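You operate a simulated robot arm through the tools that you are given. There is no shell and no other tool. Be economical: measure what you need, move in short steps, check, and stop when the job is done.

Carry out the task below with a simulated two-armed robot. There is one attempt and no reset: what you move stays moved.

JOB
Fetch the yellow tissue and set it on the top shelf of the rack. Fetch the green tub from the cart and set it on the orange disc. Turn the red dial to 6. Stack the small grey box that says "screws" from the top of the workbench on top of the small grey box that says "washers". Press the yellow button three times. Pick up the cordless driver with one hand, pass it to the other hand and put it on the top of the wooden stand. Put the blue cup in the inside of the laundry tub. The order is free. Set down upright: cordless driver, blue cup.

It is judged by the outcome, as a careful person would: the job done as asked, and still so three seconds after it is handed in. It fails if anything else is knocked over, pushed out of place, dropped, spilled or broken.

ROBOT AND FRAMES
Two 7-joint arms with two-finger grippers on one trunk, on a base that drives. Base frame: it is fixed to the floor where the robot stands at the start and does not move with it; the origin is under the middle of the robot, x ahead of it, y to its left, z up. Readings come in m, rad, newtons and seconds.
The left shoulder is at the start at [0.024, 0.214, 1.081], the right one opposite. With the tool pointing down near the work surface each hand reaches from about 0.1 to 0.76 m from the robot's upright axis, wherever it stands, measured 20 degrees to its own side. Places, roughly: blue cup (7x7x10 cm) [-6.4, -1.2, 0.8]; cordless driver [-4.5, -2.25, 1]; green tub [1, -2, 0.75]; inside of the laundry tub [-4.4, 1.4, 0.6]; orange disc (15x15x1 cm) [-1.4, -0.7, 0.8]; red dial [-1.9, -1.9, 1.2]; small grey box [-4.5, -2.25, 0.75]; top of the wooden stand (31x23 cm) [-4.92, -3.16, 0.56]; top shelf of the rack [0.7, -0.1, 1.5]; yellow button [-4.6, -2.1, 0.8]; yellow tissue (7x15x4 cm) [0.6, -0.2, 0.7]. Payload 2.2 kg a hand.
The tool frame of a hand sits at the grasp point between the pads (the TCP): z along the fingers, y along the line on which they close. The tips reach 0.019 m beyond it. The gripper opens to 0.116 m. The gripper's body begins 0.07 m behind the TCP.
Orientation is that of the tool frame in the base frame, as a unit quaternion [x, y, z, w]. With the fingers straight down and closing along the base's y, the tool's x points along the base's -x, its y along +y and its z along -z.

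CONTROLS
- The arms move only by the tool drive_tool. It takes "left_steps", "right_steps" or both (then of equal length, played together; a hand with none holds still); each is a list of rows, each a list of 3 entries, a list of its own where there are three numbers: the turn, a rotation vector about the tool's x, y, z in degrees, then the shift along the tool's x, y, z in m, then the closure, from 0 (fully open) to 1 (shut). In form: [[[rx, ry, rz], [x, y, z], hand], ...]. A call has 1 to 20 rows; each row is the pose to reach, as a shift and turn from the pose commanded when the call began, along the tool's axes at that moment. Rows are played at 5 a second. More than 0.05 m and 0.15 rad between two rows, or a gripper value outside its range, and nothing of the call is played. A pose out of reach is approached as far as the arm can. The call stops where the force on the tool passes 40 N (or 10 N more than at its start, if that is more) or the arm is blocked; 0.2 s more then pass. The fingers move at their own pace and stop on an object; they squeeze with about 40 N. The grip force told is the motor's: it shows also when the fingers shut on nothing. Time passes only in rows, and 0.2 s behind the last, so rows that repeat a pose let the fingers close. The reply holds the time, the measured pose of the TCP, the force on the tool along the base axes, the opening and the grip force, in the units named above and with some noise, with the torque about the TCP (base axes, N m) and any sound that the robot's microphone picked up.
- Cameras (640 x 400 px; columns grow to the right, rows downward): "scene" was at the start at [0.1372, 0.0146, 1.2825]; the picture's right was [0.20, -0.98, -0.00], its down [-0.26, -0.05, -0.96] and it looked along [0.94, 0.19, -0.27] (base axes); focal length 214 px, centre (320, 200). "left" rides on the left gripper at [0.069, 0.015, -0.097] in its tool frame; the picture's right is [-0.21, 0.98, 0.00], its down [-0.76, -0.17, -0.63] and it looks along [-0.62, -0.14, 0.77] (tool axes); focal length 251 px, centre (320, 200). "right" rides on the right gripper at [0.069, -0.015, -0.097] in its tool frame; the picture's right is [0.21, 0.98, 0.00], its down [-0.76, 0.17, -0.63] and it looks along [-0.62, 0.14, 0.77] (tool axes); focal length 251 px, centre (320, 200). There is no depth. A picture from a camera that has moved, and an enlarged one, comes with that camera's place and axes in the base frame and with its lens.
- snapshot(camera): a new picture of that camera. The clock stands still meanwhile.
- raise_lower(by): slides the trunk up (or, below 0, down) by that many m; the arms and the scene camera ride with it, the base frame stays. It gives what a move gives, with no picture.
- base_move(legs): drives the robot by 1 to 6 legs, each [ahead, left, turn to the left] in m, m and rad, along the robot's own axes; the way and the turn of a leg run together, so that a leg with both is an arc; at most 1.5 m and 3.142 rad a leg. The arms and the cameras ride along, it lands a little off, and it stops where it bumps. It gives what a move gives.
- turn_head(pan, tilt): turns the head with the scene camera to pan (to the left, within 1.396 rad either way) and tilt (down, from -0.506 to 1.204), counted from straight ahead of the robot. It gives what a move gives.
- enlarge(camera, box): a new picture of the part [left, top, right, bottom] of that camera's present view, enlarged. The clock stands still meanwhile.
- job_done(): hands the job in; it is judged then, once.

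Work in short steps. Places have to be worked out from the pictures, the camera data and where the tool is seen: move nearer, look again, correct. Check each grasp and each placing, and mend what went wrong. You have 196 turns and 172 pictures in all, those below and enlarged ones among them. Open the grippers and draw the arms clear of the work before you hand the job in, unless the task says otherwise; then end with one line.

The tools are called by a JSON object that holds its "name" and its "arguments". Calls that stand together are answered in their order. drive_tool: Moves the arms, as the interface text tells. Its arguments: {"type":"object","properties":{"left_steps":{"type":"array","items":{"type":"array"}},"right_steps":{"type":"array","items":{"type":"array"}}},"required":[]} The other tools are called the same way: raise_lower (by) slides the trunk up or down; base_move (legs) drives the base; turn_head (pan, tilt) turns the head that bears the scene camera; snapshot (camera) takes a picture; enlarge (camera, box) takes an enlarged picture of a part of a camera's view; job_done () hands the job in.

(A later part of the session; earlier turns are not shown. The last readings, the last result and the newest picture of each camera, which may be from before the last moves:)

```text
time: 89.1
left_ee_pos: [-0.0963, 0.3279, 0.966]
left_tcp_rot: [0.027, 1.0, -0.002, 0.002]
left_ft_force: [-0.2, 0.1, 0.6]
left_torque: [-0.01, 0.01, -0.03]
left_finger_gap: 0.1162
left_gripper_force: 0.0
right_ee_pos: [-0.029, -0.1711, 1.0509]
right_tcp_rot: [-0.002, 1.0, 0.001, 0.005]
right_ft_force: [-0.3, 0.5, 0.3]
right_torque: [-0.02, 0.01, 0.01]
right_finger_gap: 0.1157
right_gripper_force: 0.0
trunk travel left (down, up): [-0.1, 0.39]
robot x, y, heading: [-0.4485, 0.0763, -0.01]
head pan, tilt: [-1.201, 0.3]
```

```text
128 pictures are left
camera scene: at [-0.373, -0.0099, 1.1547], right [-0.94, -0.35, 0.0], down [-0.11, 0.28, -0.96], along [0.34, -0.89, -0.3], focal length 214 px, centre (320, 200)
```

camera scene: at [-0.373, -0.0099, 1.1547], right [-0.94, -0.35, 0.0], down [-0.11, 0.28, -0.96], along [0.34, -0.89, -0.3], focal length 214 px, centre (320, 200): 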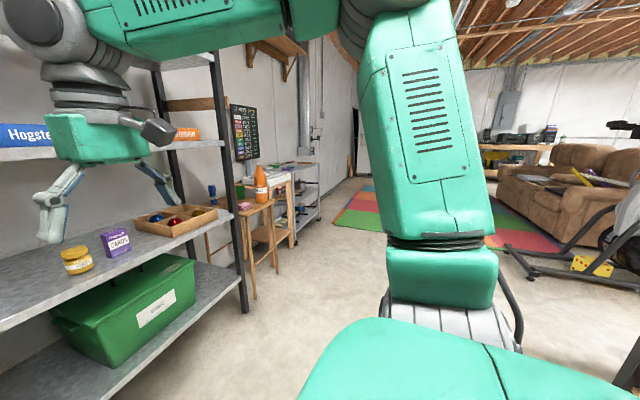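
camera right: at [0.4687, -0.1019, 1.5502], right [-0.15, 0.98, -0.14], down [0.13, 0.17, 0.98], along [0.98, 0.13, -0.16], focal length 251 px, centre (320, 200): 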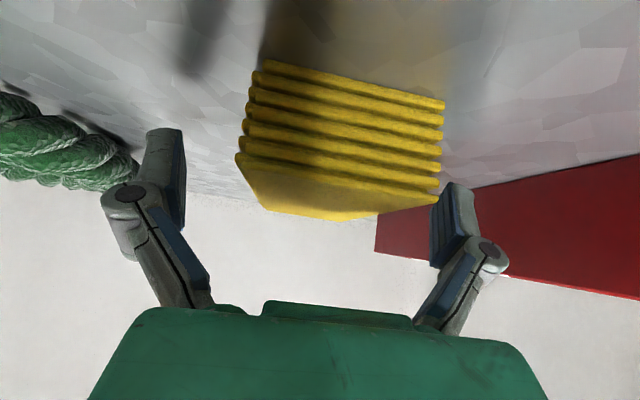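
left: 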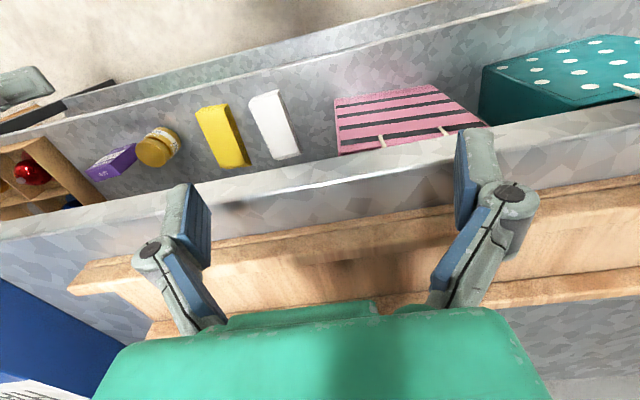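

I turn right to face along -y and look at what lies ahead and on both sides.

{"name": "base_move", "arguments": {"legs": [[0, 0, -1.55]]}}

{"name": "turn_head", "arguments": {"pan": 0.4, "tilt": 0.3}}

{"name": "snapshot", "arguments": {"camera": "scene"}}

{"name": "turn_head", "arguments": {"pan": -0.8, "tilt": 0.3}}

{"name": "snapshot", "arguments": {"camera": "scene"}}

```text
time: 93.3
left_ee_pos: [-0.2023, -0.2764, 0.9663]
left_tcp_rot: [0.727, 0.687, -0.004, -0.001]
left_ft_force: [0.3, 0.0, 0.0]
left_torque: [-0.02, 0.0, 0.02]
left_finger_gap: 0.116
left_gripper_force: 0.1
right_ee_pos: [-0.7015, -0.3409, 1.0481]
right_tcp_rot: [0.707, 0.707, -0.002, 0.004]
right_ft_force: [1.0, -0.9, 0.1]
right_torque: [0.01, 0.01, -0.01]
right_finger_gap: 0.1159
right_gripper_force: 0.0
trunk travel left (down, up): [-0.1, 0.39]
robot x, y, heading: [-0.4472, 0.0786, -1.581]
head pan, tilt: [-1.201, 0.3]
```

```text
time: 95.0
left_ee_pos: [-0.2019, -0.2742, 0.9664]
left_tcp_rot: [0.727, 0.686, -0.004, -0.001]
left_ft_force: [-1.2, -0.3, 0.6]
left_torque: [-0.01, -0.02, 0.02]
left_finger_gap: 0.1158
left_gripper_force: 0.0
right_ee_pos: [-0.7012, -0.3396, 1.049]
right_tcp_rot: [0.707, 0.708, -0.004, 0.005]
right_ft_force: [-0.3, -0.1, -0.4]
right_torque: [-0.03, -0.05, 0.02]
right_finger_gap: 0.1158
right_gripper_force: 0.1
trunk travel left (down, up): [-0.1, 0.39]
robot x, y, heading: [-0.4518, 0.0768, -1.582]
head pan, tilt: [0.4, 0.3]
```

```text
127 pictures are left
camera scene: at [-0.4122, -0.0505, 1.1545], right [-0.93, -0.38, 0.0], down [-0.11, 0.28, -0.95], along [0.36, -0.88, -0.3], focal length 214 px, centre (320, 200)
```

scene: 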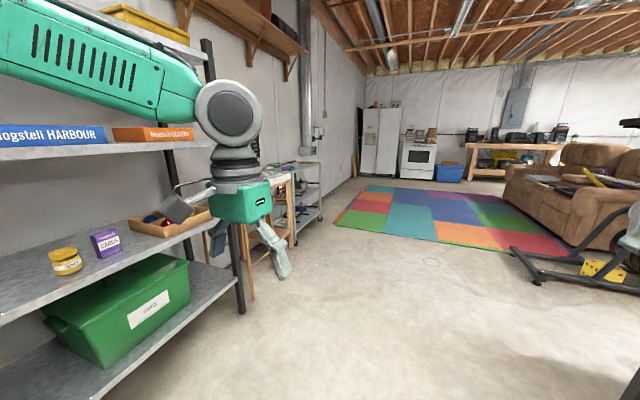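

```text
time: 96.4
left_ee_pos: [-0.2027, -0.2747, 0.9668]
left_tcp_rot: [0.727, 0.686, -0.003, 0.0]
left_ft_force: [-0.4, -0.7, 0.0]
left_torque: [0.02, 0.01, 0.0]
left_finger_gap: 0.1158
left_gripper_force: 0.1
right_ee_pos: [-0.7022, -0.3395, 1.0486]
right_tcp_rot: [0.706, 0.708, -0.003, 0.005]
right_ft_force: [0.3, -1.0, -0.3]
right_torque: [-0.01, -0.01, 0.02]
right_finger_gap: 0.1158
right_gripper_force: 0.0
trunk travel left (down, up): [-0.1, 0.39]
robot x, y, heading: [-0.4515, 0.0801, -1.586]
head pan, tilt: [-0.799, 0.3]
```

```text
126 pictures are left
camera scene: at [-0.5151, -0.0283, 1.1546], right [-0.69, 0.73, 0.0], down [0.21, 0.21, -0.95], along [-0.69, -0.66, -0.3], focal length 214 px, centre (320, 200)
```

scene: 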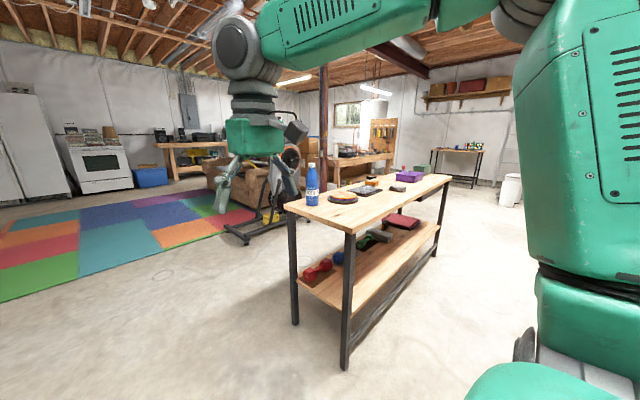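

The disc is on the bench to my right (~[-1.4,-0.7]). The aisle toward the cart is clear; I drive along -y about 2.0 m and turn left to face the cart.

{"name": "base_move", "arguments": {"legs": [[1.0, 0, 0], [1.0, 0, 0], [0, 0, 1.57]]}}

{"name": "turn_head", "arguments": {"pan": 0.0, "tilt": 0.4}}

{"name": "snapshot", "arguments": {"camera": "scene"}}

```text
time: 110.1
left_ee_pos: [-0.104, -1.6733, 0.967]
left_tcp_rot: [0.042, 0.999, -0.003, 0.002]
left_ft_force: [0.3, 0.8, -0.2]
left_torque: [-0.03, 0.0, -0.02]
left_finger_gap: 0.1159
left_gripper_force: 0.0
right_ee_pos: [-0.0497, -2.1745, 1.0506]
right_tcp_rot: [0.011, 1.0, 0.0, 0.005]
right_ft_force: [-0.4, 0.5, -0.4]
right_torque: [-0.01, 0.0, 0.0]
right_finger_gap: 0.116
right_gripper_force: 0.2
trunk travel left (down, up): [-0.1, 0.39]
robot x, y, heading: [-0.4613, -1.9122, -0.037]
head pan, tilt: [-0.799, 0.3]
```

```text
time: 111.2
left_ee_pos: [-0.1044, -1.6725, 0.9677]
left_tcp_rot: [0.04, 0.999, -0.002, 0.004]
left_ft_force: [-0.2, 0.7, -0.8]
left_torque: [0.0, 0.01, -0.03]
left_finger_gap: 0.1159
left_gripper_force: 0.0
right_ee_pos: [-0.0518, -2.1736, 1.0493]
right_tcp_rot: [0.011, 1.0, 0.001, 0.006]
right_ft_force: [0.2, 0.3, 1.3]
right_torque: [0.02, -0.02, 0.04]
right_finger_gap: 0.1161
right_gripper_force: 0.1
trunk travel left (down, up): [-0.1, 0.39]
robot x, y, heading: [-0.4598, -1.9123, -0.036]
head pan, tilt: [0.0, 0.4]
```

```text
125 pictures are left
camera scene: at [-0.3266, -1.9187, 1.1453], right [-0.04, -1.0, 0.0], down [-0.39, 0.01, -0.92], along [0.92, -0.03, -0.39], focal length 214 px, centre (320, 200)
```

scene: 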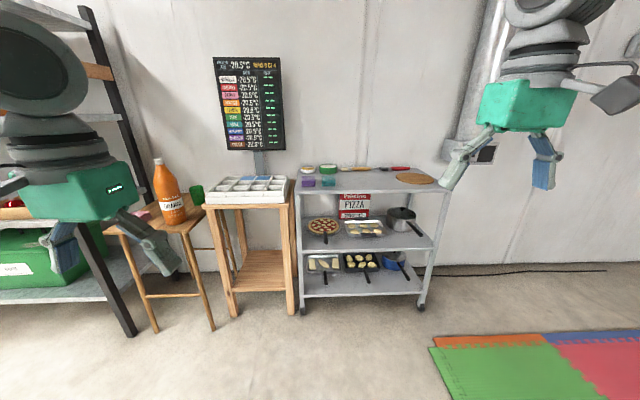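

The cart is ahead with several small things on top; I enlarge it.

{"name": "enlarge", "arguments": {"camera": "scene", "box": [270, 140, 460, 260]}}

```text
3.33 times, centred on (365, 200) of scene
camera zoom: at [-0.3266, -1.9187, 1.1453], right [-0.04, -1.0, 0.0], down [-0.39, 0.01, -0.92], along [0.92, -0.03, -0.39], focal length 715 px, centre (170, 200)
```

zoom: 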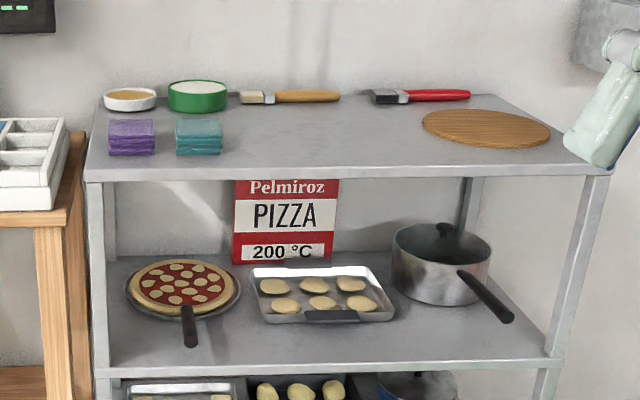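

The green tub (with white contents) is near [1.06, -2.01], close to the back of the cart, perhaps 11 cm wide. I drive up to about [0.22, -1.84] and look closer.

{"name": "base_move", "arguments": {"legs": [[0.35, 0.04, 0.036], [0.32, 0.03, 0]]}}

{"name": "turn_head", "arguments": {"pan": -0.15, "tilt": 0.5}}

{"name": "snapshot", "arguments": {"camera": "scene"}}

{"name": "snapshot", "arguments": {"camera": "right"}}

```text
time: 115.3
left_ee_pos: [0.5645, -1.5993, 0.9666]
left_tcp_rot: [0.024, 1.0, -0.002, 0.003]
left_ft_force: [0.1, -0.1, -0.4]
left_torque: [0.0, 0.04, -0.02]
left_finger_gap: 0.1159
left_gripper_force: 0.1
right_ee_pos: [0.6342, -2.0985, 1.0484]
right_tcp_rot: [-0.005, 1.0, 0.002, 0.005]
right_ft_force: [0.4, 0.0, 0.4]
right_torque: [-0.02, 0.0, -0.02]
right_finger_gap: 0.1162
right_gripper_force: 0.0
trunk travel left (down, up): [-0.1, 0.39]
robot x, y, heading: [0.2136, -1.8469, -0.002]
head pan, tilt: [0.0, 0.4]
```

```text
time: 116.0
left_ee_pos: [0.5623, -1.5989, 0.9673]
left_tcp_rot: [0.024, 1.0, -0.001, 0.004]
left_ft_force: [-0.1, -0.2, 0.2]
left_torque: [0.0, 0.0, -0.02]
left_finger_gap: 0.1161
left_gripper_force: 0.0
right_ee_pos: [0.6315, -2.0981, 1.0503]
right_tcp_rot: [-0.005, 1.0, 0.001, 0.006]
right_ft_force: [-0.8, 1.2, -0.1]
right_torque: [0.0, 0.01, 0.01]
right_finger_gap: 0.1157
right_gripper_force: 0.0
trunk travel left (down, up): [-0.1, 0.39]
robot x, y, heading: [0.2149, -1.848, -0.007]
head pan, tilt: [-0.15, 0.499]
```

```text
123 pictures are left
camera scene: at [0.3475, -1.8647, 1.1362], right [-0.15, -0.99, 0.0], down [-0.47, 0.07, -0.88], along [0.87, -0.13, -0.48], focal length 214 px, centre (320, 200)
```

scene: 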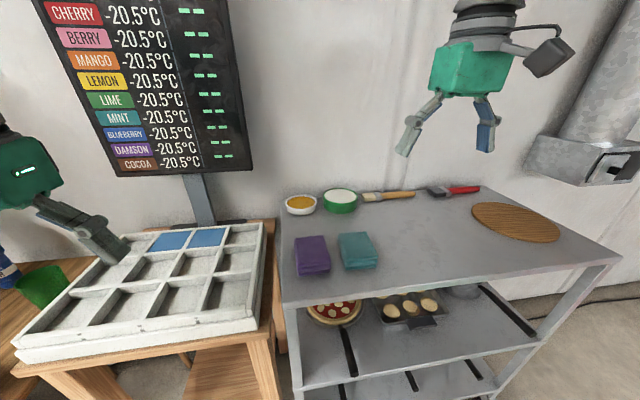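

```text
122 pictures are left
camera right: at [0.562, -2.1138, 1.1466], right [-0.23, 0.97, 0.0], down [0.75, 0.17, 0.64], along [0.63, 0.14, -0.77], focal length 251 px, centre (320, 200)
```

right: 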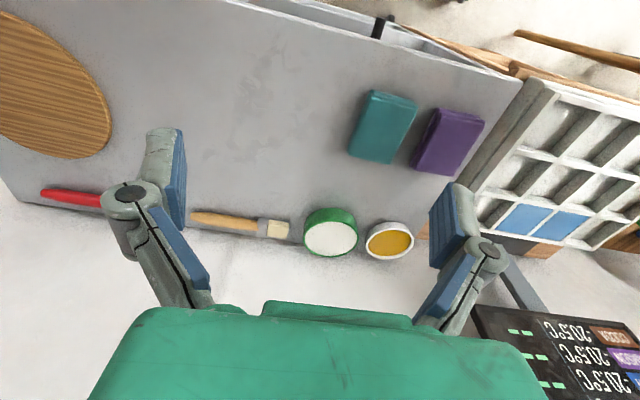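

Triangulating puts the rim near [0.92, -2.015, 0.818], about 10.5 cm wide. I enlarge both views to refine.

{"name": "enlarge", "arguments": {"camera": "right", "box": [240, 160, 440, 285]}}

{"name": "enlarge", "arguments": {"camera": "scene", "box": [260, 165, 440, 278]}}

```text
3.20 times, centred on (340, 222) of right
camera zoom: at [0.562, -2.1138, 1.1466], right [-0.23, 0.97, 0.0], down [0.75, 0.17, 0.64], along [0.63, 0.14, -0.77], focal length 805 px, centre (256, 128)
```

zoom: 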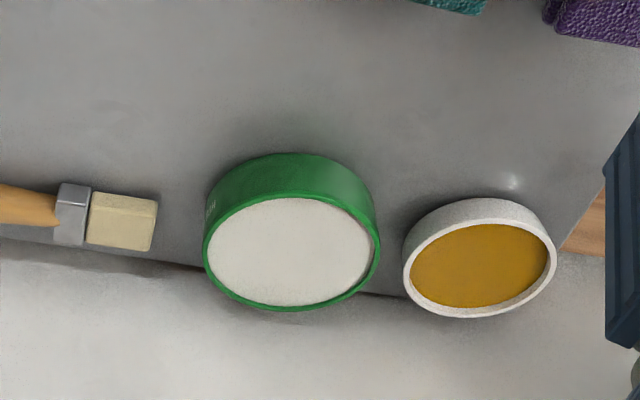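

```text
3.54 times, centred on (350, 222) of scene
camera zoom: at [0.3475, -1.8647, 1.1362], right [-0.15, -0.99, 0.0], down [-0.47, 0.07, -0.88], along [0.87, -0.13, -0.48], focal length 759 px, centre (214, 124)
```

zoom: 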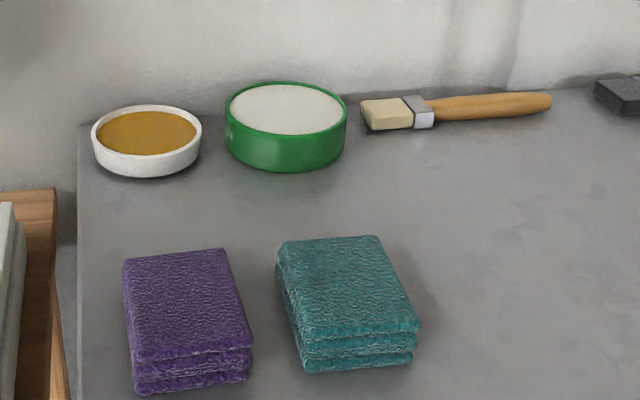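

Neighbouring bowl is only ~1.5 cm away, so I'll close along the 45° diagonal. Move above the tub with 45° turn, 11 cm higher, and check.

{"name": "drive_tool", "arguments": {"right_steps": [[[0, 0, 6.4], [-0.04, 0.012, 0.0], 0], [[0, 0, 12.8], [-0.08, 0.024, 0.0], 0], [[0, 0, 19.3], [-0.12, 0.036, 0.02], 0], [[0, 0, 25.7], [-0.16, 0.048, 0.04], 0], [[0, 0, 32.1], [-0.2, 0.06, 0.06], 0], [[0, 0, 38.6], [-0.24, 0.072, 0.085], 0], [[0, 0, 45], [-0.28, 0.083, 0.11], 0], [[0, 0, 45], [-0.28, 0.083, 0.12], 0]]}}

{"name": "snapshot", "arguments": {"camera": "right"}}

{"name": "enlarge", "arguments": {"camera": "scene", "box": [240, 100, 460, 238]}}

```text
time: 117.8
left_ee_pos: [0.5607, -1.5988, 0.9684]
left_tcp_rot: [0.024, 1.0, -0.003, 0.004]
left_ft_force: [-1.0, -0.1, 0.2]
left_torque: [0.01, -0.02, -0.02]
left_finger_gap: 0.1161
left_gripper_force: 0.0
right_ee_pos: [0.9009, -2.0089, 0.9366]
right_tcp_rot: [0.378, 0.926, 0.004, 0.006]
right_ft_force: [-0.1, -0.4, 0.8]
right_torque: [-0.03, 0.03, 0.0]
right_finger_gap: 0.116
right_gripper_force: 0.1
right hand out of reach, approached as far as the arm can: row 7, 8
trunk travel left (down, up): [-0.1, 0.39]
robot x, y, heading: [0.2117, -1.8503, 0.001]
head pan, tilt: [-0.15, 0.499]
```

```text
119 pictures are left
camera right: at [0.841, -1.9715, 1.0335], right [0.53, 0.85, 0.01], down [0.65, -0.41, 0.64], along [0.55, -0.33, -0.77], focal length 251 px, centre (320, 200)
```

right: 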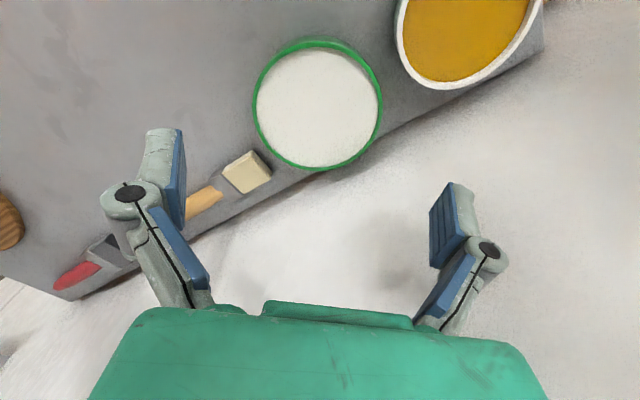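

```text
2.90 times, centred on (350, 169) of scene
camera zoom: at [0.3481, -1.8638, 1.1363], right [-0.15, -0.99, 0.0], down [-0.48, 0.07, -0.88], along [0.87, -0.14, -0.48], focal length 622 px, centre (233, 290)
```

zoom: 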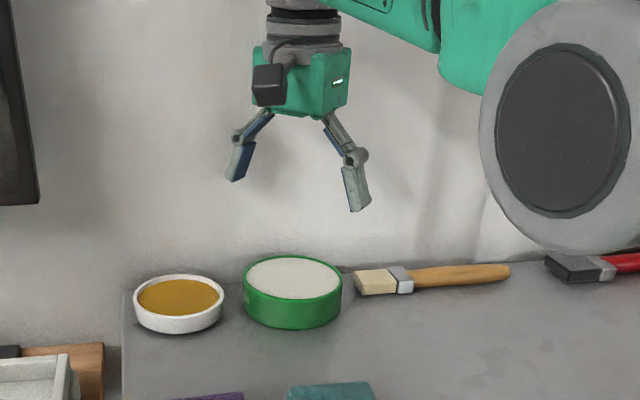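

From overhead the tub's centre works out at [0.901, -2.008], right under the TCP. I go down partway and verify.

{"name": "drive_tool", "arguments": {"right_steps": [[[0, 0, 45], [0.006, -0.001, 0.03], 0], [[0, 0, 0], [0.0124, -0.0025, 0.05], 0]]}}

```text
refused: row 1 steps farther than a row can; nothing moved
```

Typo in the turn; again with no rotation.

{"name": "drive_tool", "arguments": {"right_steps": [[[0, 0, 0], [0.006, -0.001, 0.03], 0], [[0, 0, 0], [0.0124, -0.0025, 0.05], 0], [[0, 0, 0], [0.0124, -0.0025, 0.05], 0]]}}

{"name": "snapshot", "arguments": {"camera": "right"}}

```text
time: 118.6
left_ee_pos: [0.5625, -1.597, 0.9675]
left_tcp_rot: [0.025, 1.0, -0.003, 0.005]
left_ft_force: [0.1, 0.1, 0.2]
left_torque: [-0.01, -0.01, 0.0]
left_finger_gap: 0.1161
left_gripper_force: 0.0
right_ee_pos: [0.8911, -2.0036, 0.8858]
right_tcp_rot: [0.378, 0.926, 0.004, 0.006]
right_ft_force: [0.0, 0.7, 0.0]
right_torque: [0.01, 0.03, -0.01]
right_finger_gap: 0.116
right_gripper_force: 0.0
trunk travel left (down, up): [-0.1, 0.39]
robot x, y, heading: [0.2137, -1.8492, -0.005]
head pan, tilt: [-0.15, 0.499]
```

```text
117 pictures are left
camera right: at [0.8306, -1.9663, 0.9828], right [0.53, 0.85, 0.01], down [0.65, -0.41, 0.64], along [0.55, -0.33, -0.77], focal length 251 px, centre (320, 200)
```

right: 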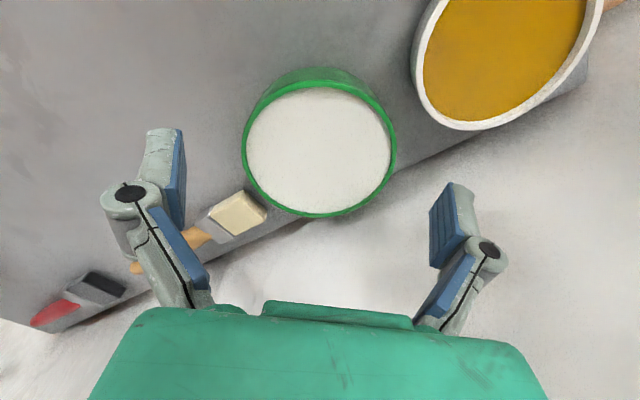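

The rim centre refines to [0.903, -2.009], z≈0.827. I centre and descend to z≈0.818.

{"name": "drive_tool", "arguments": {"right_steps": [[[0, 0, 0], [-0.0123, 0.004, 0.015], 0], [[0, 0, 0], [-0.0123, 0.004, 0.035], 0], [[0, 0, 0], [-0.0123, 0.004, 0.05], 0], [[0, 0, 0], [-0.0123, 0.004, 0.06], 0], [[0, 0, 0], [-0.0123, 0.004, 0.067], 0]]}}

{"name": "snapshot", "arguments": {"camera": "right"}}

```text
time: 119.8
left_ee_pos: [0.564, -1.5978, 0.9682]
left_tcp_rot: [0.024, 1.0, -0.002, 0.004]
left_ft_force: [-0.3, 0.5, 0.5]
left_torque: [-0.02, 0.04, -0.01]
left_finger_gap: 0.1159
left_gripper_force: 0.1
right_ee_pos: [0.9034, -2.0091, 0.8212]
right_tcp_rot: [0.378, 0.926, 0.004, 0.006]
right_ft_force: [0.3, -0.9, -0.7]
right_torque: [0.01, 0.0, -0.02]
right_finger_gap: 0.1161
right_gripper_force: 0.0
trunk travel left (down, up): [-0.1, 0.39]
robot x, y, heading: [0.2149, -1.8507, -0.002]
head pan, tilt: [-0.15, 0.499]
```

```text
116 pictures are left
camera right: at [0.8434, -1.9711, 0.9165], right [0.53, 0.85, 0.01], down [0.65, -0.41, 0.64], along [0.55, -0.33, -0.77], focal length 251 px, centre (320, 200)
```

right: 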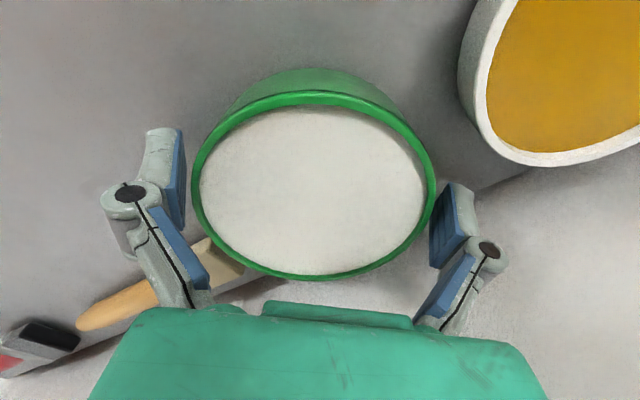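

The fingers straddle the tub evenly with no contact. Close.

{"name": "drive_tool", "arguments": {"right_steps": [[[0, 0, 0], [0, 0, 0], 0.08], [[0, 0, 0], [0, 0, 0], 0.15], [[0, 0, 0], [0, 0, 0], 0.3], [[0, 0, 0], [0, 0, 0], 0.3]]}}

{"name": "snapshot", "arguments": {"camera": "right"}}

```text
time: 120.8
left_ee_pos: [0.5618, -1.599, 0.9664]
left_tcp_rot: [0.025, 1.0, -0.002, 0.005]
left_ft_force: [0.0, 0.3, 0.4]
left_torque: [0.04, 0.01, 0.02]
left_finger_gap: 0.1159
left_gripper_force: 0.0
right_ee_pos: [0.9031, -2.0094, 0.822]
right_tcp_rot: [0.378, 0.926, 0.003, 0.006]
right_ft_force: [-2.5, -3.5, 4.3]
right_torque: [-0.22, 0.32, -0.05]
right_finger_gap: 0.1038
right_gripper_force: 39.9
trunk travel left (down, up): [-0.1, 0.39]
robot x, y, heading: [0.2145, -1.8526, -0.005]
head pan, tilt: [-0.15, 0.499]
```

```text
115 pictures are left
camera right: at [0.8428, -1.9717, 0.9174], right [0.53, 0.85, 0.01], down [0.65, -0.41, 0.64], along [0.55, -0.33, -0.77], focal length 251 px, centre (320, 200)
```

right: 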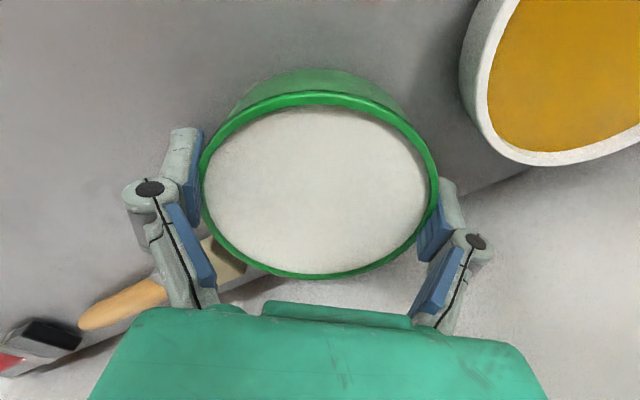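

Gripped at 0.104 m. I lift 12 cm slowly and check.

{"name": "drive_tool", "arguments": {"right_steps": [[[0, 0, 0], [0, 0, -0.015], 0.3], [[0, 0, 0], [0, 0, -0.035], 0.3], [[0, 0, 0], [0, 0, -0.06], 0.3], [[0, 0, 0], [0, 0, -0.09], 0.3], [[0, 0, 0], [0.01, 0, -0.12], 0.3]]}}

{"name": "snapshot", "arguments": {"camera": "scene"}}

```text
time: 122.0
left_ee_pos: [0.5619, -1.599, 0.9672]
left_tcp_rot: [0.024, 1.0, -0.003, 0.004]
left_ft_force: [-0.7, -0.1, 0.1]
left_torque: [0.05, -0.05, 0.0]
left_finger_gap: 0.1162
left_gripper_force: 0.1
right_ee_pos: [0.8958, -2.0011, 0.9423]
right_tcp_rot: [0.378, 0.926, 0.003, 0.004]
right_ft_force: [0.1, 0.4, -3.7]
right_torque: [0.0, -0.01, -0.03]
right_finger_gap: 0.1034
right_gripper_force: 40.4
trunk travel left (down, up): [-0.1, 0.39]
robot x, y, heading: [0.2147, -1.8461, -0.002]
head pan, tilt: [-0.15, 0.499]
```

```text
114 pictures are left
camera scene: at [0.349, -1.8631, 1.136], right [-0.15, -0.99, 0.0], down [-0.48, 0.07, -0.88], along [0.87, -0.14, -0.48], focal length 214 px, centre (320, 200)
```

scene: 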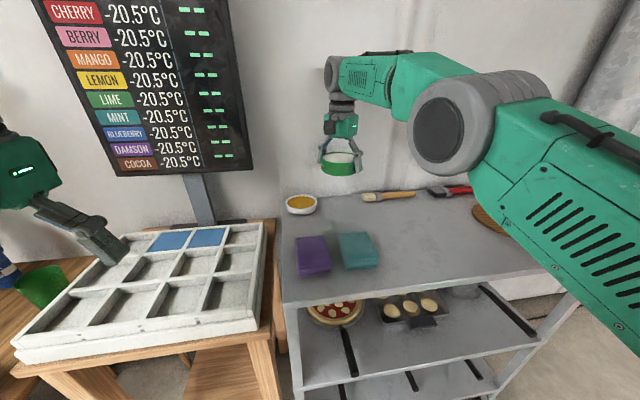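

Held well. I draw the tub back over the robot's front, then back away from the cart.

{"name": "drive_tool", "arguments": {"right_steps": [[[0, 0, -6.4], [0.02, -0.03, -0.01], 0.3], [[0, 0, -12.9], [0.041, -0.06, -0.02], 0.3], [[0, 0, -19.3], [0.061, -0.09, -0.03], 0.3], [[0, 0, -25.7], [0.082, -0.12, -0.04], 0.3], [[0, 0, -32.1], [0.102, -0.15, -0.05], 0.3], [[0, 0, -38.6], [0.123, -0.18, -0.06], 0.3], [[0, 0, -45], [0.143, -0.21, -0.06], 0.3]]}}

{"name": "base_move", "arguments": {"legs": [[-0.5, 0, 0], [0, 0, 1.57], [1.0, 0, 0], [0, 0, 1.57]]}}

{"name": "turn_head", "arguments": {"pan": 0.0, "tilt": 0.5}}

{"name": "snapshot", "arguments": {"camera": "scene"}}

```text
time: 123.6
left_ee_pos: [0.5615, -1.5992, 0.9688]
left_tcp_rot: [0.025, 1.0, -0.002, 0.004]
left_ft_force: [-0.4, -0.1, -0.2]
left_torque: [0.03, -0.04, -0.01]
left_finger_gap: 0.1158
left_gripper_force: 0.0
right_ee_pos: [0.6436, -2.0532, 0.9983]
right_tcp_rot: [-0.007, 1.0, 0.001, 0.007]
right_ft_force: [0.4, 0.1, -4.4]
right_torque: [0.0, -0.01, 0.02]
right_finger_gap: 0.1037
right_gripper_force: 40.0
trunk travel left (down, up): [-0.1, 0.39]
robot x, y, heading: [0.2143, -1.8485, -0.001]
head pan, tilt: [-0.15, 0.499]
```

```text
time: 139.2
left_ee_pos: [-0.6429, -1.0881, 0.9671]
left_tcp_rot: [1.0, -0.007, -0.003, -0.002]
left_ft_force: [-0.5, 0.3, -0.1]
left_torque: [0.0, 0.03, -0.03]
left_finger_gap: 0.1162
left_gripper_force: 0.1
right_ee_pos: [-0.74, -0.6348, 0.9961]
right_tcp_rot: [1.0, 0.023, -0.006, 0.0]
right_ft_force: [0.8, -0.6, -4.0]
right_torque: [0.05, -0.06, 0.01]
right_finger_gap: 0.1031
right_gripper_force: 39.8
trunk travel left (down, up): [-0.1, 0.39]
robot x, y, heading: [-0.3052, -0.8264, -3.114]
head pan, tilt: [-0.15, 0.499]
```

```text
time: 139.9
left_ee_pos: [-0.6409, -1.087, 0.9677]
left_tcp_rot: [1.0, -0.007, -0.005, -0.002]
left_ft_force: [0.0, -0.1, 0.1]
left_torque: [-0.01, 0.01, 0.02]
left_finger_gap: 0.1161
left_gripper_force: 0.1
right_ee_pos: [-0.7377, -0.6356, 0.9986]
right_tcp_rot: [1.0, 0.022, -0.007, 0.0]
right_ft_force: [0.0, -0.9, -3.8]
right_torque: [0.02, -0.03, 0.02]
right_finger_gap: 0.1029
right_gripper_force: 40.7
trunk travel left (down, up): [-0.1, 0.39]
robot x, y, heading: [-0.3052, -0.8253, -3.112]
head pan, tilt: [0.0, 0.499]
```

```text
113 pictures are left
camera scene: at [-0.4323, -0.8307, 1.1361], right [-0.03, 1.0, 0.0], down [0.48, 0.01, -0.88], along [-0.88, -0.03, -0.48], focal length 214 px, centre (320, 200)
```

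scene: 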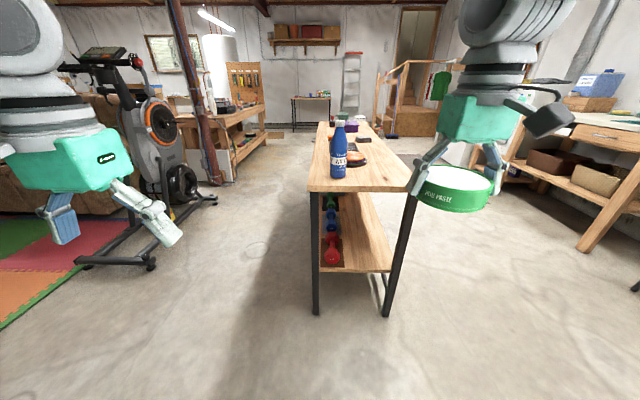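

I see the bench end at x≈-1.12; the disc is beyond the blue bottle. I enlarge it.

{"name": "enlarge", "arguments": {"camera": "scene", "box": [290, 110, 430, 200]}}

```text
4.44 times, centred on (360, 155) of scene
camera zoom: at [-0.4323, -0.8307, 1.1361], right [-0.03, 1.0, 0.0], down [0.48, 0.01, -0.88], along [-0.88, -0.03, -0.48], focal length 953 px, centre (142, 400)
```

zoom: 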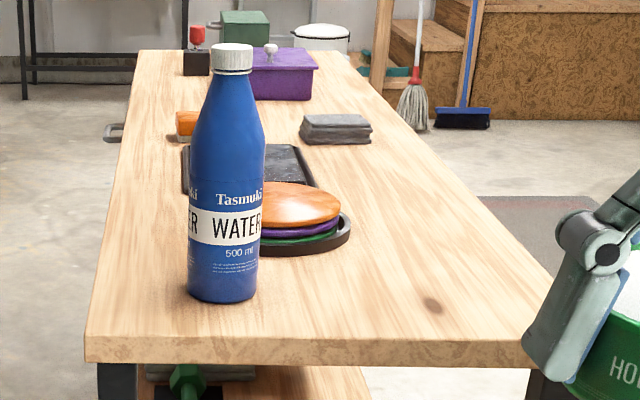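

The orange disc tops a stack of discs just right of the blue bottle. I drive 0.4 m nearer and look again.

{"name": "base_move", "arguments": {"legs": [[0.38, 0, -0.03]]}}

{"name": "turn_head", "arguments": {"pan": -0.1, "tilt": 0.55}}

{"name": "snapshot", "arguments": {"camera": "scene"}}

{"name": "snapshot", "arguments": {"camera": "left"}}

```text
time: 142.3
left_ee_pos: [-1.0316, -1.0829, 0.9677]
left_tcp_rot: [1.0, -0.023, -0.005, -0.003]
left_ft_force: [-0.1, 0.5, 0.2]
left_torque: [-0.01, -0.03, 0.02]
left_finger_gap: 0.1162
left_gripper_force: 0.2
right_ee_pos: [-1.1147, -0.6274, 0.9969]
right_tcp_rot: [1.0, 0.007, -0.006, 0.001]
right_ft_force: [-0.1, -1.2, -4.6]
right_torque: [0.03, -0.05, 0.02]
right_finger_gap: 0.1028
right_gripper_force: 39.6
trunk travel left (down, up): [-0.1, 0.39]
robot x, y, heading: [-0.6899, -0.8292, 3.141]
head pan, tilt: [0.0, 0.499]
```

```text
time: 143.0
left_ee_pos: [-1.0299, -1.0809, 0.968]
left_tcp_rot: [1.0, -0.024, -0.005, -0.003]
left_ft_force: [0.3, 0.9, 0.5]
left_torque: [0.0, 0.02, -0.02]
left_finger_gap: 0.1161
left_gripper_force: 0.0
right_ee_pos: [-1.1121, -0.6277, 0.9984]
right_tcp_rot: [1.0, 0.006, -0.009, 0.0]
right_ft_force: [0.0, -0.5, -4.5]
right_torque: [0.0, 0.01, 0.02]
right_finger_gap: 0.1027
right_gripper_force: 39.7
trunk travel left (down, up): [-0.1, 0.39]
robot x, y, heading: [-0.6821, -0.8328, 3.142]
head pan, tilt: [-0.099, 0.55]
```

```text
111 pictures are left
camera scene: at [-0.8122, -0.823, 1.1315], right [0.1, 0.99, 0.0], down [0.52, -0.05, -0.85], along [-0.85, 0.09, -0.52], focal length 214 px, centre (320, 200)
```

scene: 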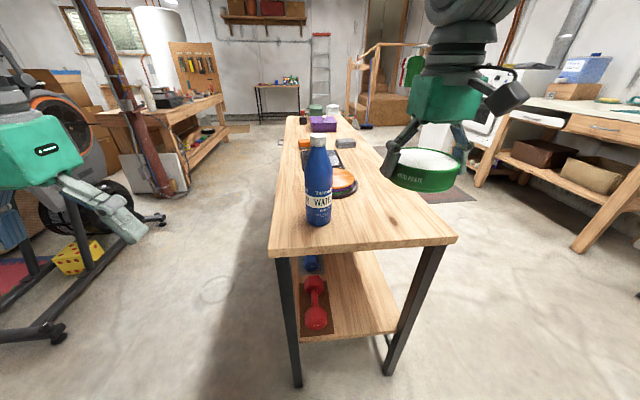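

```text
110 pictures are left
camera left: at [-0.96, -1.101, 1.0655], right [-0.26, -0.97, 0.0], down [-0.74, 0.2, 0.64], along [-0.62, 0.17, -0.77], focal length 251 px, centre (320, 200)
```

left: 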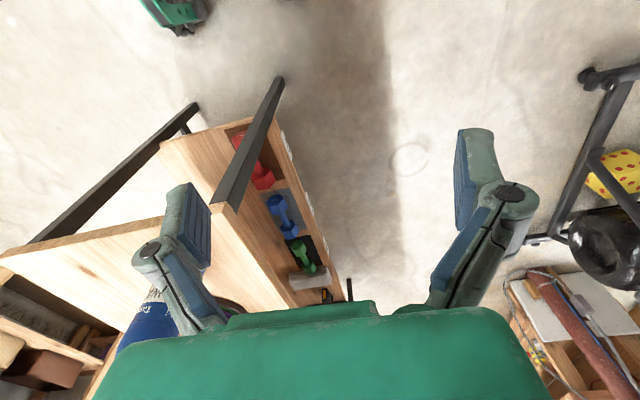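

Enlarging the disc for its position.

{"name": "enlarge", "arguments": {"camera": "scene", "box": [280, 130, 400, 230]}}

{"name": "snapshot", "arguments": {"camera": "right"}}

```text
4.00 times, centred on (340, 180) of scene
camera zoom: at [-0.8122, -0.823, 1.1315], right [0.1, 0.99, 0.0], down [0.52, -0.05, -0.85], along [-0.85, 0.09, -0.52], focal length 858 px, centre (240, 280)
```

zoom: 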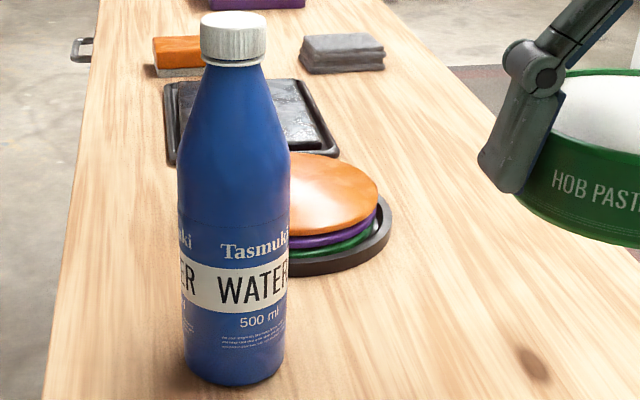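

```text
108 pictures are left
camera right: at [-1.0414, -0.6111, 1.0942], right [0.23, -0.97, 0.0], down [-0.74, -0.17, 0.64], along [-0.63, -0.14, -0.76], focal length 251 px, centre (320, 200)
```

right: 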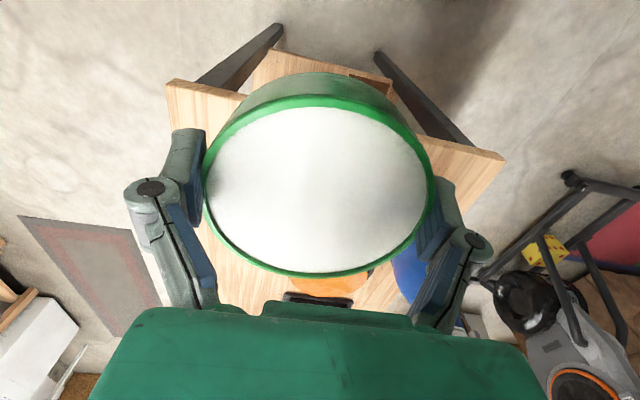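

Two views suggest the disc's centre near [-1.43, -0.72], top ≈0.83. To confirm, I raise the left hand for a second viewpoint from the side.

{"name": "drive_tool", "arguments": {"left_steps": [[[0, 0, 0], [0, 0, -0.045], 0], [[0, 0, 0], [-0.02, -0.02, -0.09], 0], [[0, 0, 0], [-0.05, -0.04, -0.12], 0], [[0, 0, 0], [-0.09, -0.05, -0.14], 0], [[0, 0, 0], [-0.13, -0.06, -0.15], 0], [[0, 0, 0], [-0.13, -0.06, -0.15], 0]]}}

{"name": "snapshot", "arguments": {"camera": "left"}}

```text
refused: row 2 steps farther than a row can; nothing moved
```

```text
107 pictures are left
camera left: at [-0.96, -1.101, 1.0655], right [-0.26, -0.97, 0.0], down [-0.74, 0.2, 0.64], along [-0.62, 0.17, -0.77], focal length 251 px, centre (320, 200)
```

left: 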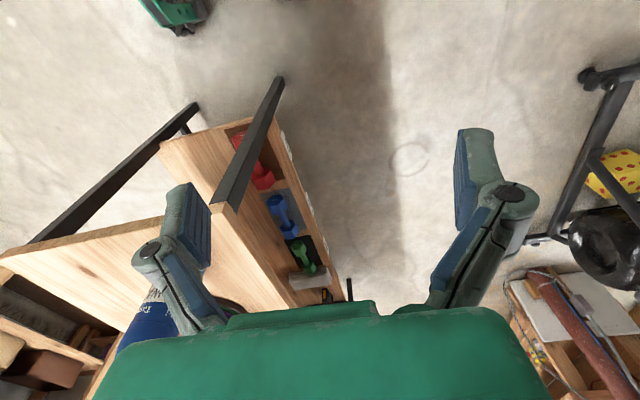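

Row limit is on the total; redo with smaller steps, higher, and with a yaw toward the disc.

{"name": "drive_tool", "arguments": {"left_steps": [[[0, 0, 5], [0, 0, -0.04], 0], [[0, 0, 10], [-0.01, -0.005, -0.08], 0], [[0, 0, 15], [-0.03, -0.015, -0.12], 0], [[0, 0, 20], [-0.05, -0.025, -0.16], 0], [[0, 0, 25], [-0.07, -0.035, -0.195], 0], [[0, 0, 30], [-0.1, -0.045, -0.225], 0], [[0, 0, 35], [-0.13, -0.06, -0.25], 0], [[0, 0, 35], [-0.13, -0.06, -0.25], 0]]}}

{"name": "snapshot", "arguments": {"camera": "left"}}

```text
time: 144.8
left_ee_pos: [-1.1515, -1.0147, 1.2189]
left_tcp_rot: [0.946, -0.324, -0.006, 0.0]
left_ft_force: [0.0, -0.3, 0.1]
left_torque: [-0.01, 0.01, -0.02]
left_finger_gap: 0.1161
left_gripper_force: 0.2
right_ee_pos: [-1.1121, -0.6252, 0.9996]
right_tcp_rot: [1.0, 0.006, -0.009, 0.002]
right_ft_force: [-0.7, 0.2, -3.2]
right_torque: [0.0, 0.0, 0.01]
right_finger_gap: 0.1026
right_gripper_force: 40.3
trunk travel left (down, up): [-0.1, 0.39]
robot x, y, heading: [-0.687, -0.8289, 3.139]
head pan, tilt: [-0.099, 0.55]
```

```text
106 pictures are left
camera left: at [-1.1059, -1.0698, 1.3158], right [-0.77, -0.64, 0.01], down [-0.49, 0.59, 0.64], along [-0.41, 0.49, -0.77], focal length 251 px, centre (320, 200)
```

left: 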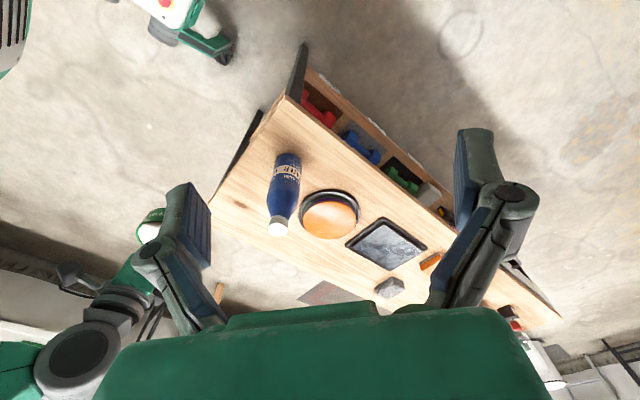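

The disc is clearly visible; enlarging to pin it down.

{"name": "enlarge", "arguments": {"camera": "left", "box": [250, 140, 410, 240]}}

```text
4.00 times, centred on (330, 190) of left
camera zoom: at [-1.1059, -1.0698, 1.3158], right [-0.77, -0.64, 0.01], down [-0.49, 0.59, 0.64], along [-0.41, 0.49, -0.77], focal length 1006 px, centre (280, 240)
```

zoom: 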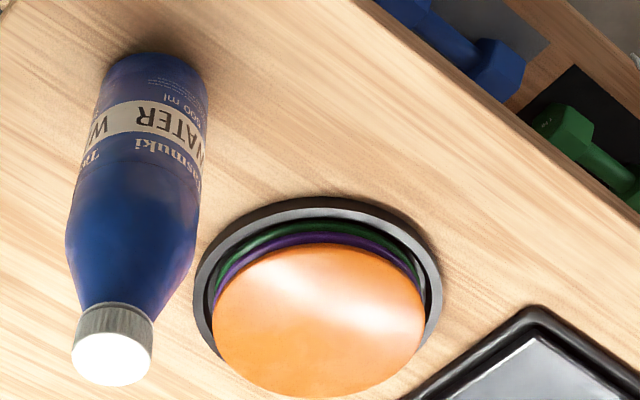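

Both views agree with the disc centre ≈[-1.424, -0.723], top ≈0.835. I raise the trunk 0.1 m (clearing the bottle), nudge ahead 0.06 m, then move the tub above the disc.

{"name": "raise_lower", "arguments": {"by": 0.1}}

{"name": "base_move", "arguments": {"legs": [[0.06, 0, 0]]}}

```text
time: 146.1
left_ee_pos: [-1.1545, -1.0136, 1.3184]
left_tcp_rot: [0.946, -0.323, -0.005, -0.002]
left_ft_force: [0.2, 1.1, -0.2]
left_torque: [0.0, 0.0, 0.01]
left_finger_gap: 0.1159
left_gripper_force: 0.0
right_ee_pos: [-1.1127, -0.6248, 1.0987]
right_tcp_rot: [1.0, 0.007, -0.007, 0.001]
right_ft_force: [0.0, -0.4, -4.1]
right_torque: [-0.01, -0.01, -0.04]
right_finger_gap: 0.1029
right_gripper_force: 40.3
trunk travel left (down, up): [-0.2, 0.29]
robot x, y, heading: [-0.6863, -0.8304, 3.14]
head pan, tilt: [-0.099, 0.55]
```

```text
time: 147.1
left_ee_pos: [-1.2141, -1.0152, 1.3179]
left_tcp_rot: [0.947, -0.322, -0.006, 0.0]
left_ft_force: [-0.1, 0.2, -1.4]
left_torque: [-0.02, -0.08, 0.0]
left_finger_gap: 0.1161
left_gripper_force: 0.1
right_ee_pos: [-1.1735, -0.6256, 1.0968]
right_tcp_rot: [1.0, 0.008, -0.007, 0.001]
right_ft_force: [-0.7, -0.9, -4.0]
right_torque: [0.03, -0.07, 0.01]
right_finger_gap: 0.1024
right_gripper_force: 39.6
trunk travel left (down, up): [-0.2, 0.29]
robot x, y, heading: [-0.7446, -0.8287, 3.141]
head pan, tilt: [-0.099, 0.55]
```

Moving the tub over the disc, then lowering to z≈0.95.

{"name": "drive_tool", "arguments": {"right_steps": [[[0, 0, 0], [-0.036, 0.014, 0], 0.3], [[0, 0, 0], [-0.072, 0.028, 0], 0.3], [[0, 0, 0], [-0.107, 0.042, 0], 0.3], [[0, 0, 0], [-0.143, 0.056, 0], 0.3], [[0, 0, 0], [-0.179, 0.07, 0], 0.3], [[0, 0, 0], [-0.215, 0.084, 0], 0.3], [[0, 0, 0], [-0.2505, 0.0974, 0.02], 0.3], [[0, 0, 0], [-0.2505, 0.0974, 0.06], 0.3], [[0, 0, 0], [-0.2505, 0.0974, 0.1], 0.3], [[0, 0, 0], [-0.2505, 0.0974, 0.14], 0.3], [[0, 0, 0], [-0.2505, 0.0974, 0.15], 0.3]]}}

{"name": "snapshot", "arguments": {"camera": "left"}}

{"name": "enlarge", "arguments": {"camera": "scene", "box": [260, 100, 460, 225]}}

```text
time: 149.5
left_ee_pos: [-1.2116, -1.0171, 1.319]
left_tcp_rot: [0.947, -0.322, -0.006, 0.0]
left_ft_force: [-0.1, -0.2, -0.3]
left_torque: [0.01, 0.03, 0.0]
left_finger_gap: 0.1156
left_gripper_force: 0.2
right_ee_pos: [-1.4342, -0.7346, 0.9552]
right_tcp_rot: [1.0, 0.007, -0.006, 0.0]
right_ft_force: [-0.4, 0.2, -3.7]
right_torque: [-0.01, -0.01, 0.02]
right_finger_gap: 0.1024
right_gripper_force: 39.9
right hand out of reach, approached as far as the arm can: row 7, 8, 9, 10, 11
trunk travel left (down, up): [-0.2, 0.29]
robot x, y, heading: [-0.7416, -0.8298, 3.137]
head pan, tilt: [-0.099, 0.55]
```

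```text
104 pictures are left
camera left: at [-1.1644, -1.072, 1.4151], right [-0.77, -0.64, 0.0], down [-0.49, 0.59, 0.64], along [-0.41, 0.49, -0.77], focal length 251 px, centre (320, 200)
```

left: 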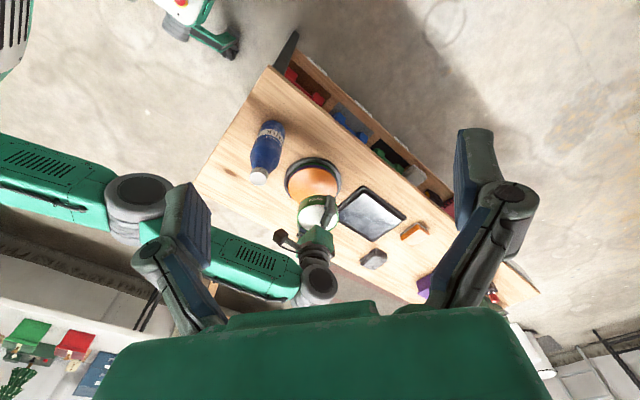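

```text
3.20 times, centred on (360, 162) of scene
camera zoom: at [-0.8739, -0.8228, 1.2312], right [0.1, 0.99, 0.0], down [0.52, -0.05, -0.85], along [-0.85, 0.09, -0.53], focal length 686 px, centre (192, 320)
```

zoom: 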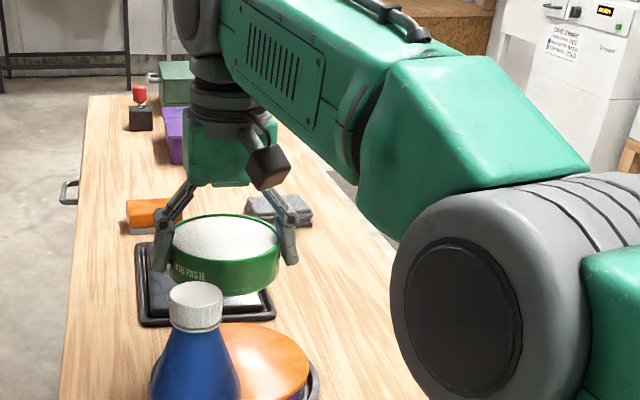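

The hand is at [-1.434, -0.735]; I shift 12 mm back toward the disc centre and lower to z≈0.90, then inspect.

{"name": "drive_tool", "arguments": {"right_steps": [[[0, 0, 0], [0.012, -0.003, 0.02], 0.3], [[0, 0, 0], [0.012, -0.003, 0.045], 0.3], [[0, 0, 0], [0.012, -0.003, 0.055], 0.3], [[0, 0, 0], [0.012, -0.003, 0.055], 0.3]]}}

{"name": "enlarge", "arguments": {"camera": "left", "box": [240, 130, 400, 230]}}

{"name": "enlarge", "arguments": {"camera": "scene", "box": [260, 120, 420, 220]}}

```text
time: 150.5
left_ee_pos: [-1.2104, -1.0179, 1.3184]
left_tcp_rot: [0.947, -0.322, -0.007, -0.002]
left_ft_force: [0.0, -0.3, 0.3]
left_torque: [0.0, 0.03, -0.04]
left_finger_gap: 0.116
left_gripper_force: 0.0
right_ee_pos: [-1.4425, -0.7332, 0.8991]
right_tcp_rot: [1.0, 0.005, -0.008, 0.001]
right_ft_force: [-0.3, 0.4, -3.9]
right_torque: [0.03, -0.03, -0.01]
right_finger_gap: 0.1027
right_gripper_force: 40.3
right hand out of reach, approached as far as the arm can: row 1, 2, 3, 4
trunk travel left (down, up): [-0.2, 0.29]
robot x, y, heading: [-0.7404, -0.8312, 3.143]
head pan, tilt: [-0.099, 0.55]
```

```text
4.00 times, centred on (320, 180) of left
camera zoom: at [-1.1644, -1.0721, 1.4151], right [-0.77, -0.64, 0.0], down [-0.49, 0.59, 0.64], along [-0.41, 0.49, -0.77], focal length 1006 px, centre (320, 280)
```

zoom: 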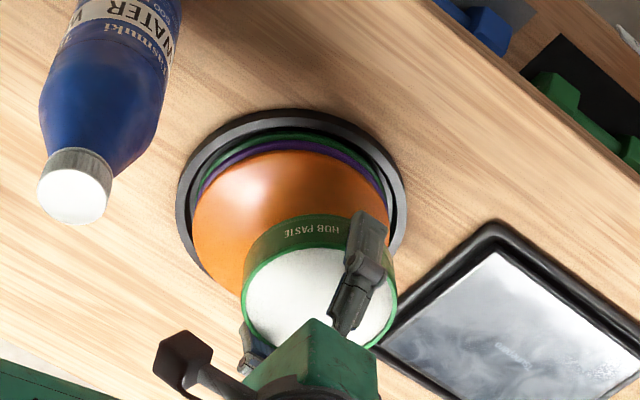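

```text
4.00 times, centred on (340, 170) of scene
camera zoom: at [-0.8739, -0.8229, 1.2312], right [0.1, 0.99, 0.0], down [0.52, -0.05, -0.85], along [-0.85, 0.09, -0.53], focal length 858 px, centre (240, 320)
```

zoom: 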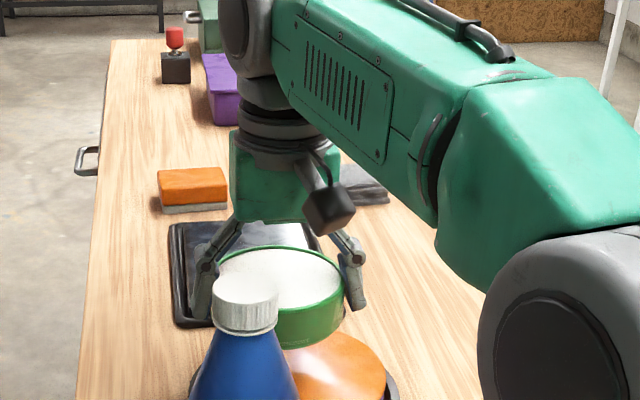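

The tub sits ~22 mm too far along x, and the arm is at some limit there. I back the base 22 mm instead.

{"name": "base_move", "arguments": {"legs": [[-0.022, 0, 0]]}}

{"name": "drive_tool", "arguments": {"right_steps": [[[0, 0, 0], [0, -0.002, 0.008], 0.3], [[0, 0, 0], [0, -0.002, 0.013], 0.3], [[0, 0, 0], [0, -0.002, 0.013], 0.3]]}}

{"name": "enlarge", "arguments": {"camera": "left", "box": [240, 130, 400, 230]}}

{"name": "enlarge", "arguments": {"camera": "scene", "box": [260, 120, 420, 220]}}

```text
time: 151.3
left_ee_pos: [-1.1909, -1.0168, 1.3176]
left_tcp_rot: [0.947, -0.322, -0.006, 0.0]
left_ft_force: [0.0, 0.5, 0.4]
left_torque: [0.0, 0.0, 0.0]
left_finger_gap: 0.1158
left_gripper_force: 0.1
right_ee_pos: [-1.4224, -0.7331, 0.8987]
right_tcp_rot: [1.0, 0.006, -0.006, 0.001]
right_ft_force: [-0.1, 0.2, -3.6]
right_torque: [0.0, -0.07, 0.03]
right_finger_gap: 0.1027
right_gripper_force: 40.0
trunk travel left (down, up): [-0.2, 0.29]
robot x, y, heading: [-0.7208, -0.8298, 3.137]
head pan, tilt: [-0.099, 0.55]
```

```text
time: 152.1
left_ee_pos: [-1.1846, -1.0175, 1.3201]
left_tcp_rot: [0.947, -0.323, -0.008, 0.0]
left_ft_force: [0.5, -0.2, -0.1]
left_torque: [0.01, -0.01, 0.01]
left_finger_gap: 0.116
left_gripper_force: 0.2
right_ee_pos: [-1.4208, -0.732, 0.8911]
right_tcp_rot: [1.0, 0.005, -0.009, 0.001]
right_ft_force: [-0.1, 0.2, -2.8]
right_torque: [0.01, -0.04, 0.01]
right_finger_gap: 0.1025
right_gripper_force: 39.8
trunk travel left (down, up): [-0.2, 0.29]
robot x, y, heading: [-0.7191, -0.8306, 3.138]
head pan, tilt: [-0.099, 0.55]
```

```text
4.00 times, centred on (320, 180) of left
camera zoom: at [-1.136, -1.072, 1.4175], right [-0.77, -0.64, 0.01], down [-0.49, 0.59, 0.64], along [-0.42, 0.49, -0.77], focal length 1006 px, centre (320, 280)
```

zoom: 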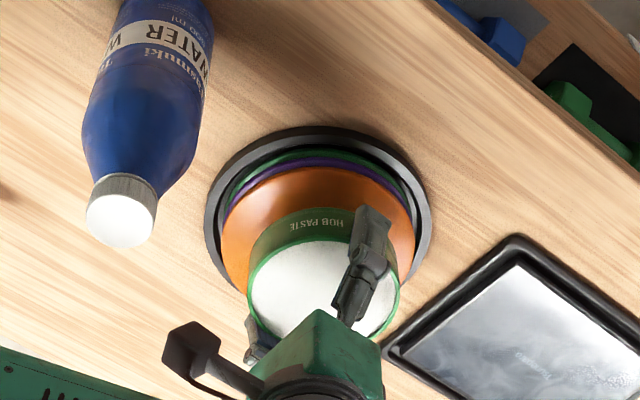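

```text
4.00 times, centred on (340, 170) of scene
camera zoom: at [-0.8514, -0.8228, 1.2313], right [0.1, 0.99, 0.0], down [0.52, -0.05, -0.85], along [-0.85, 0.09, -0.53], focal length 858 px, centre (240, 320)
```

zoom: 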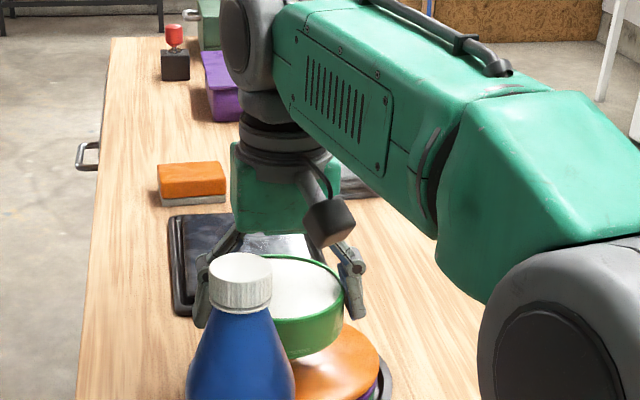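

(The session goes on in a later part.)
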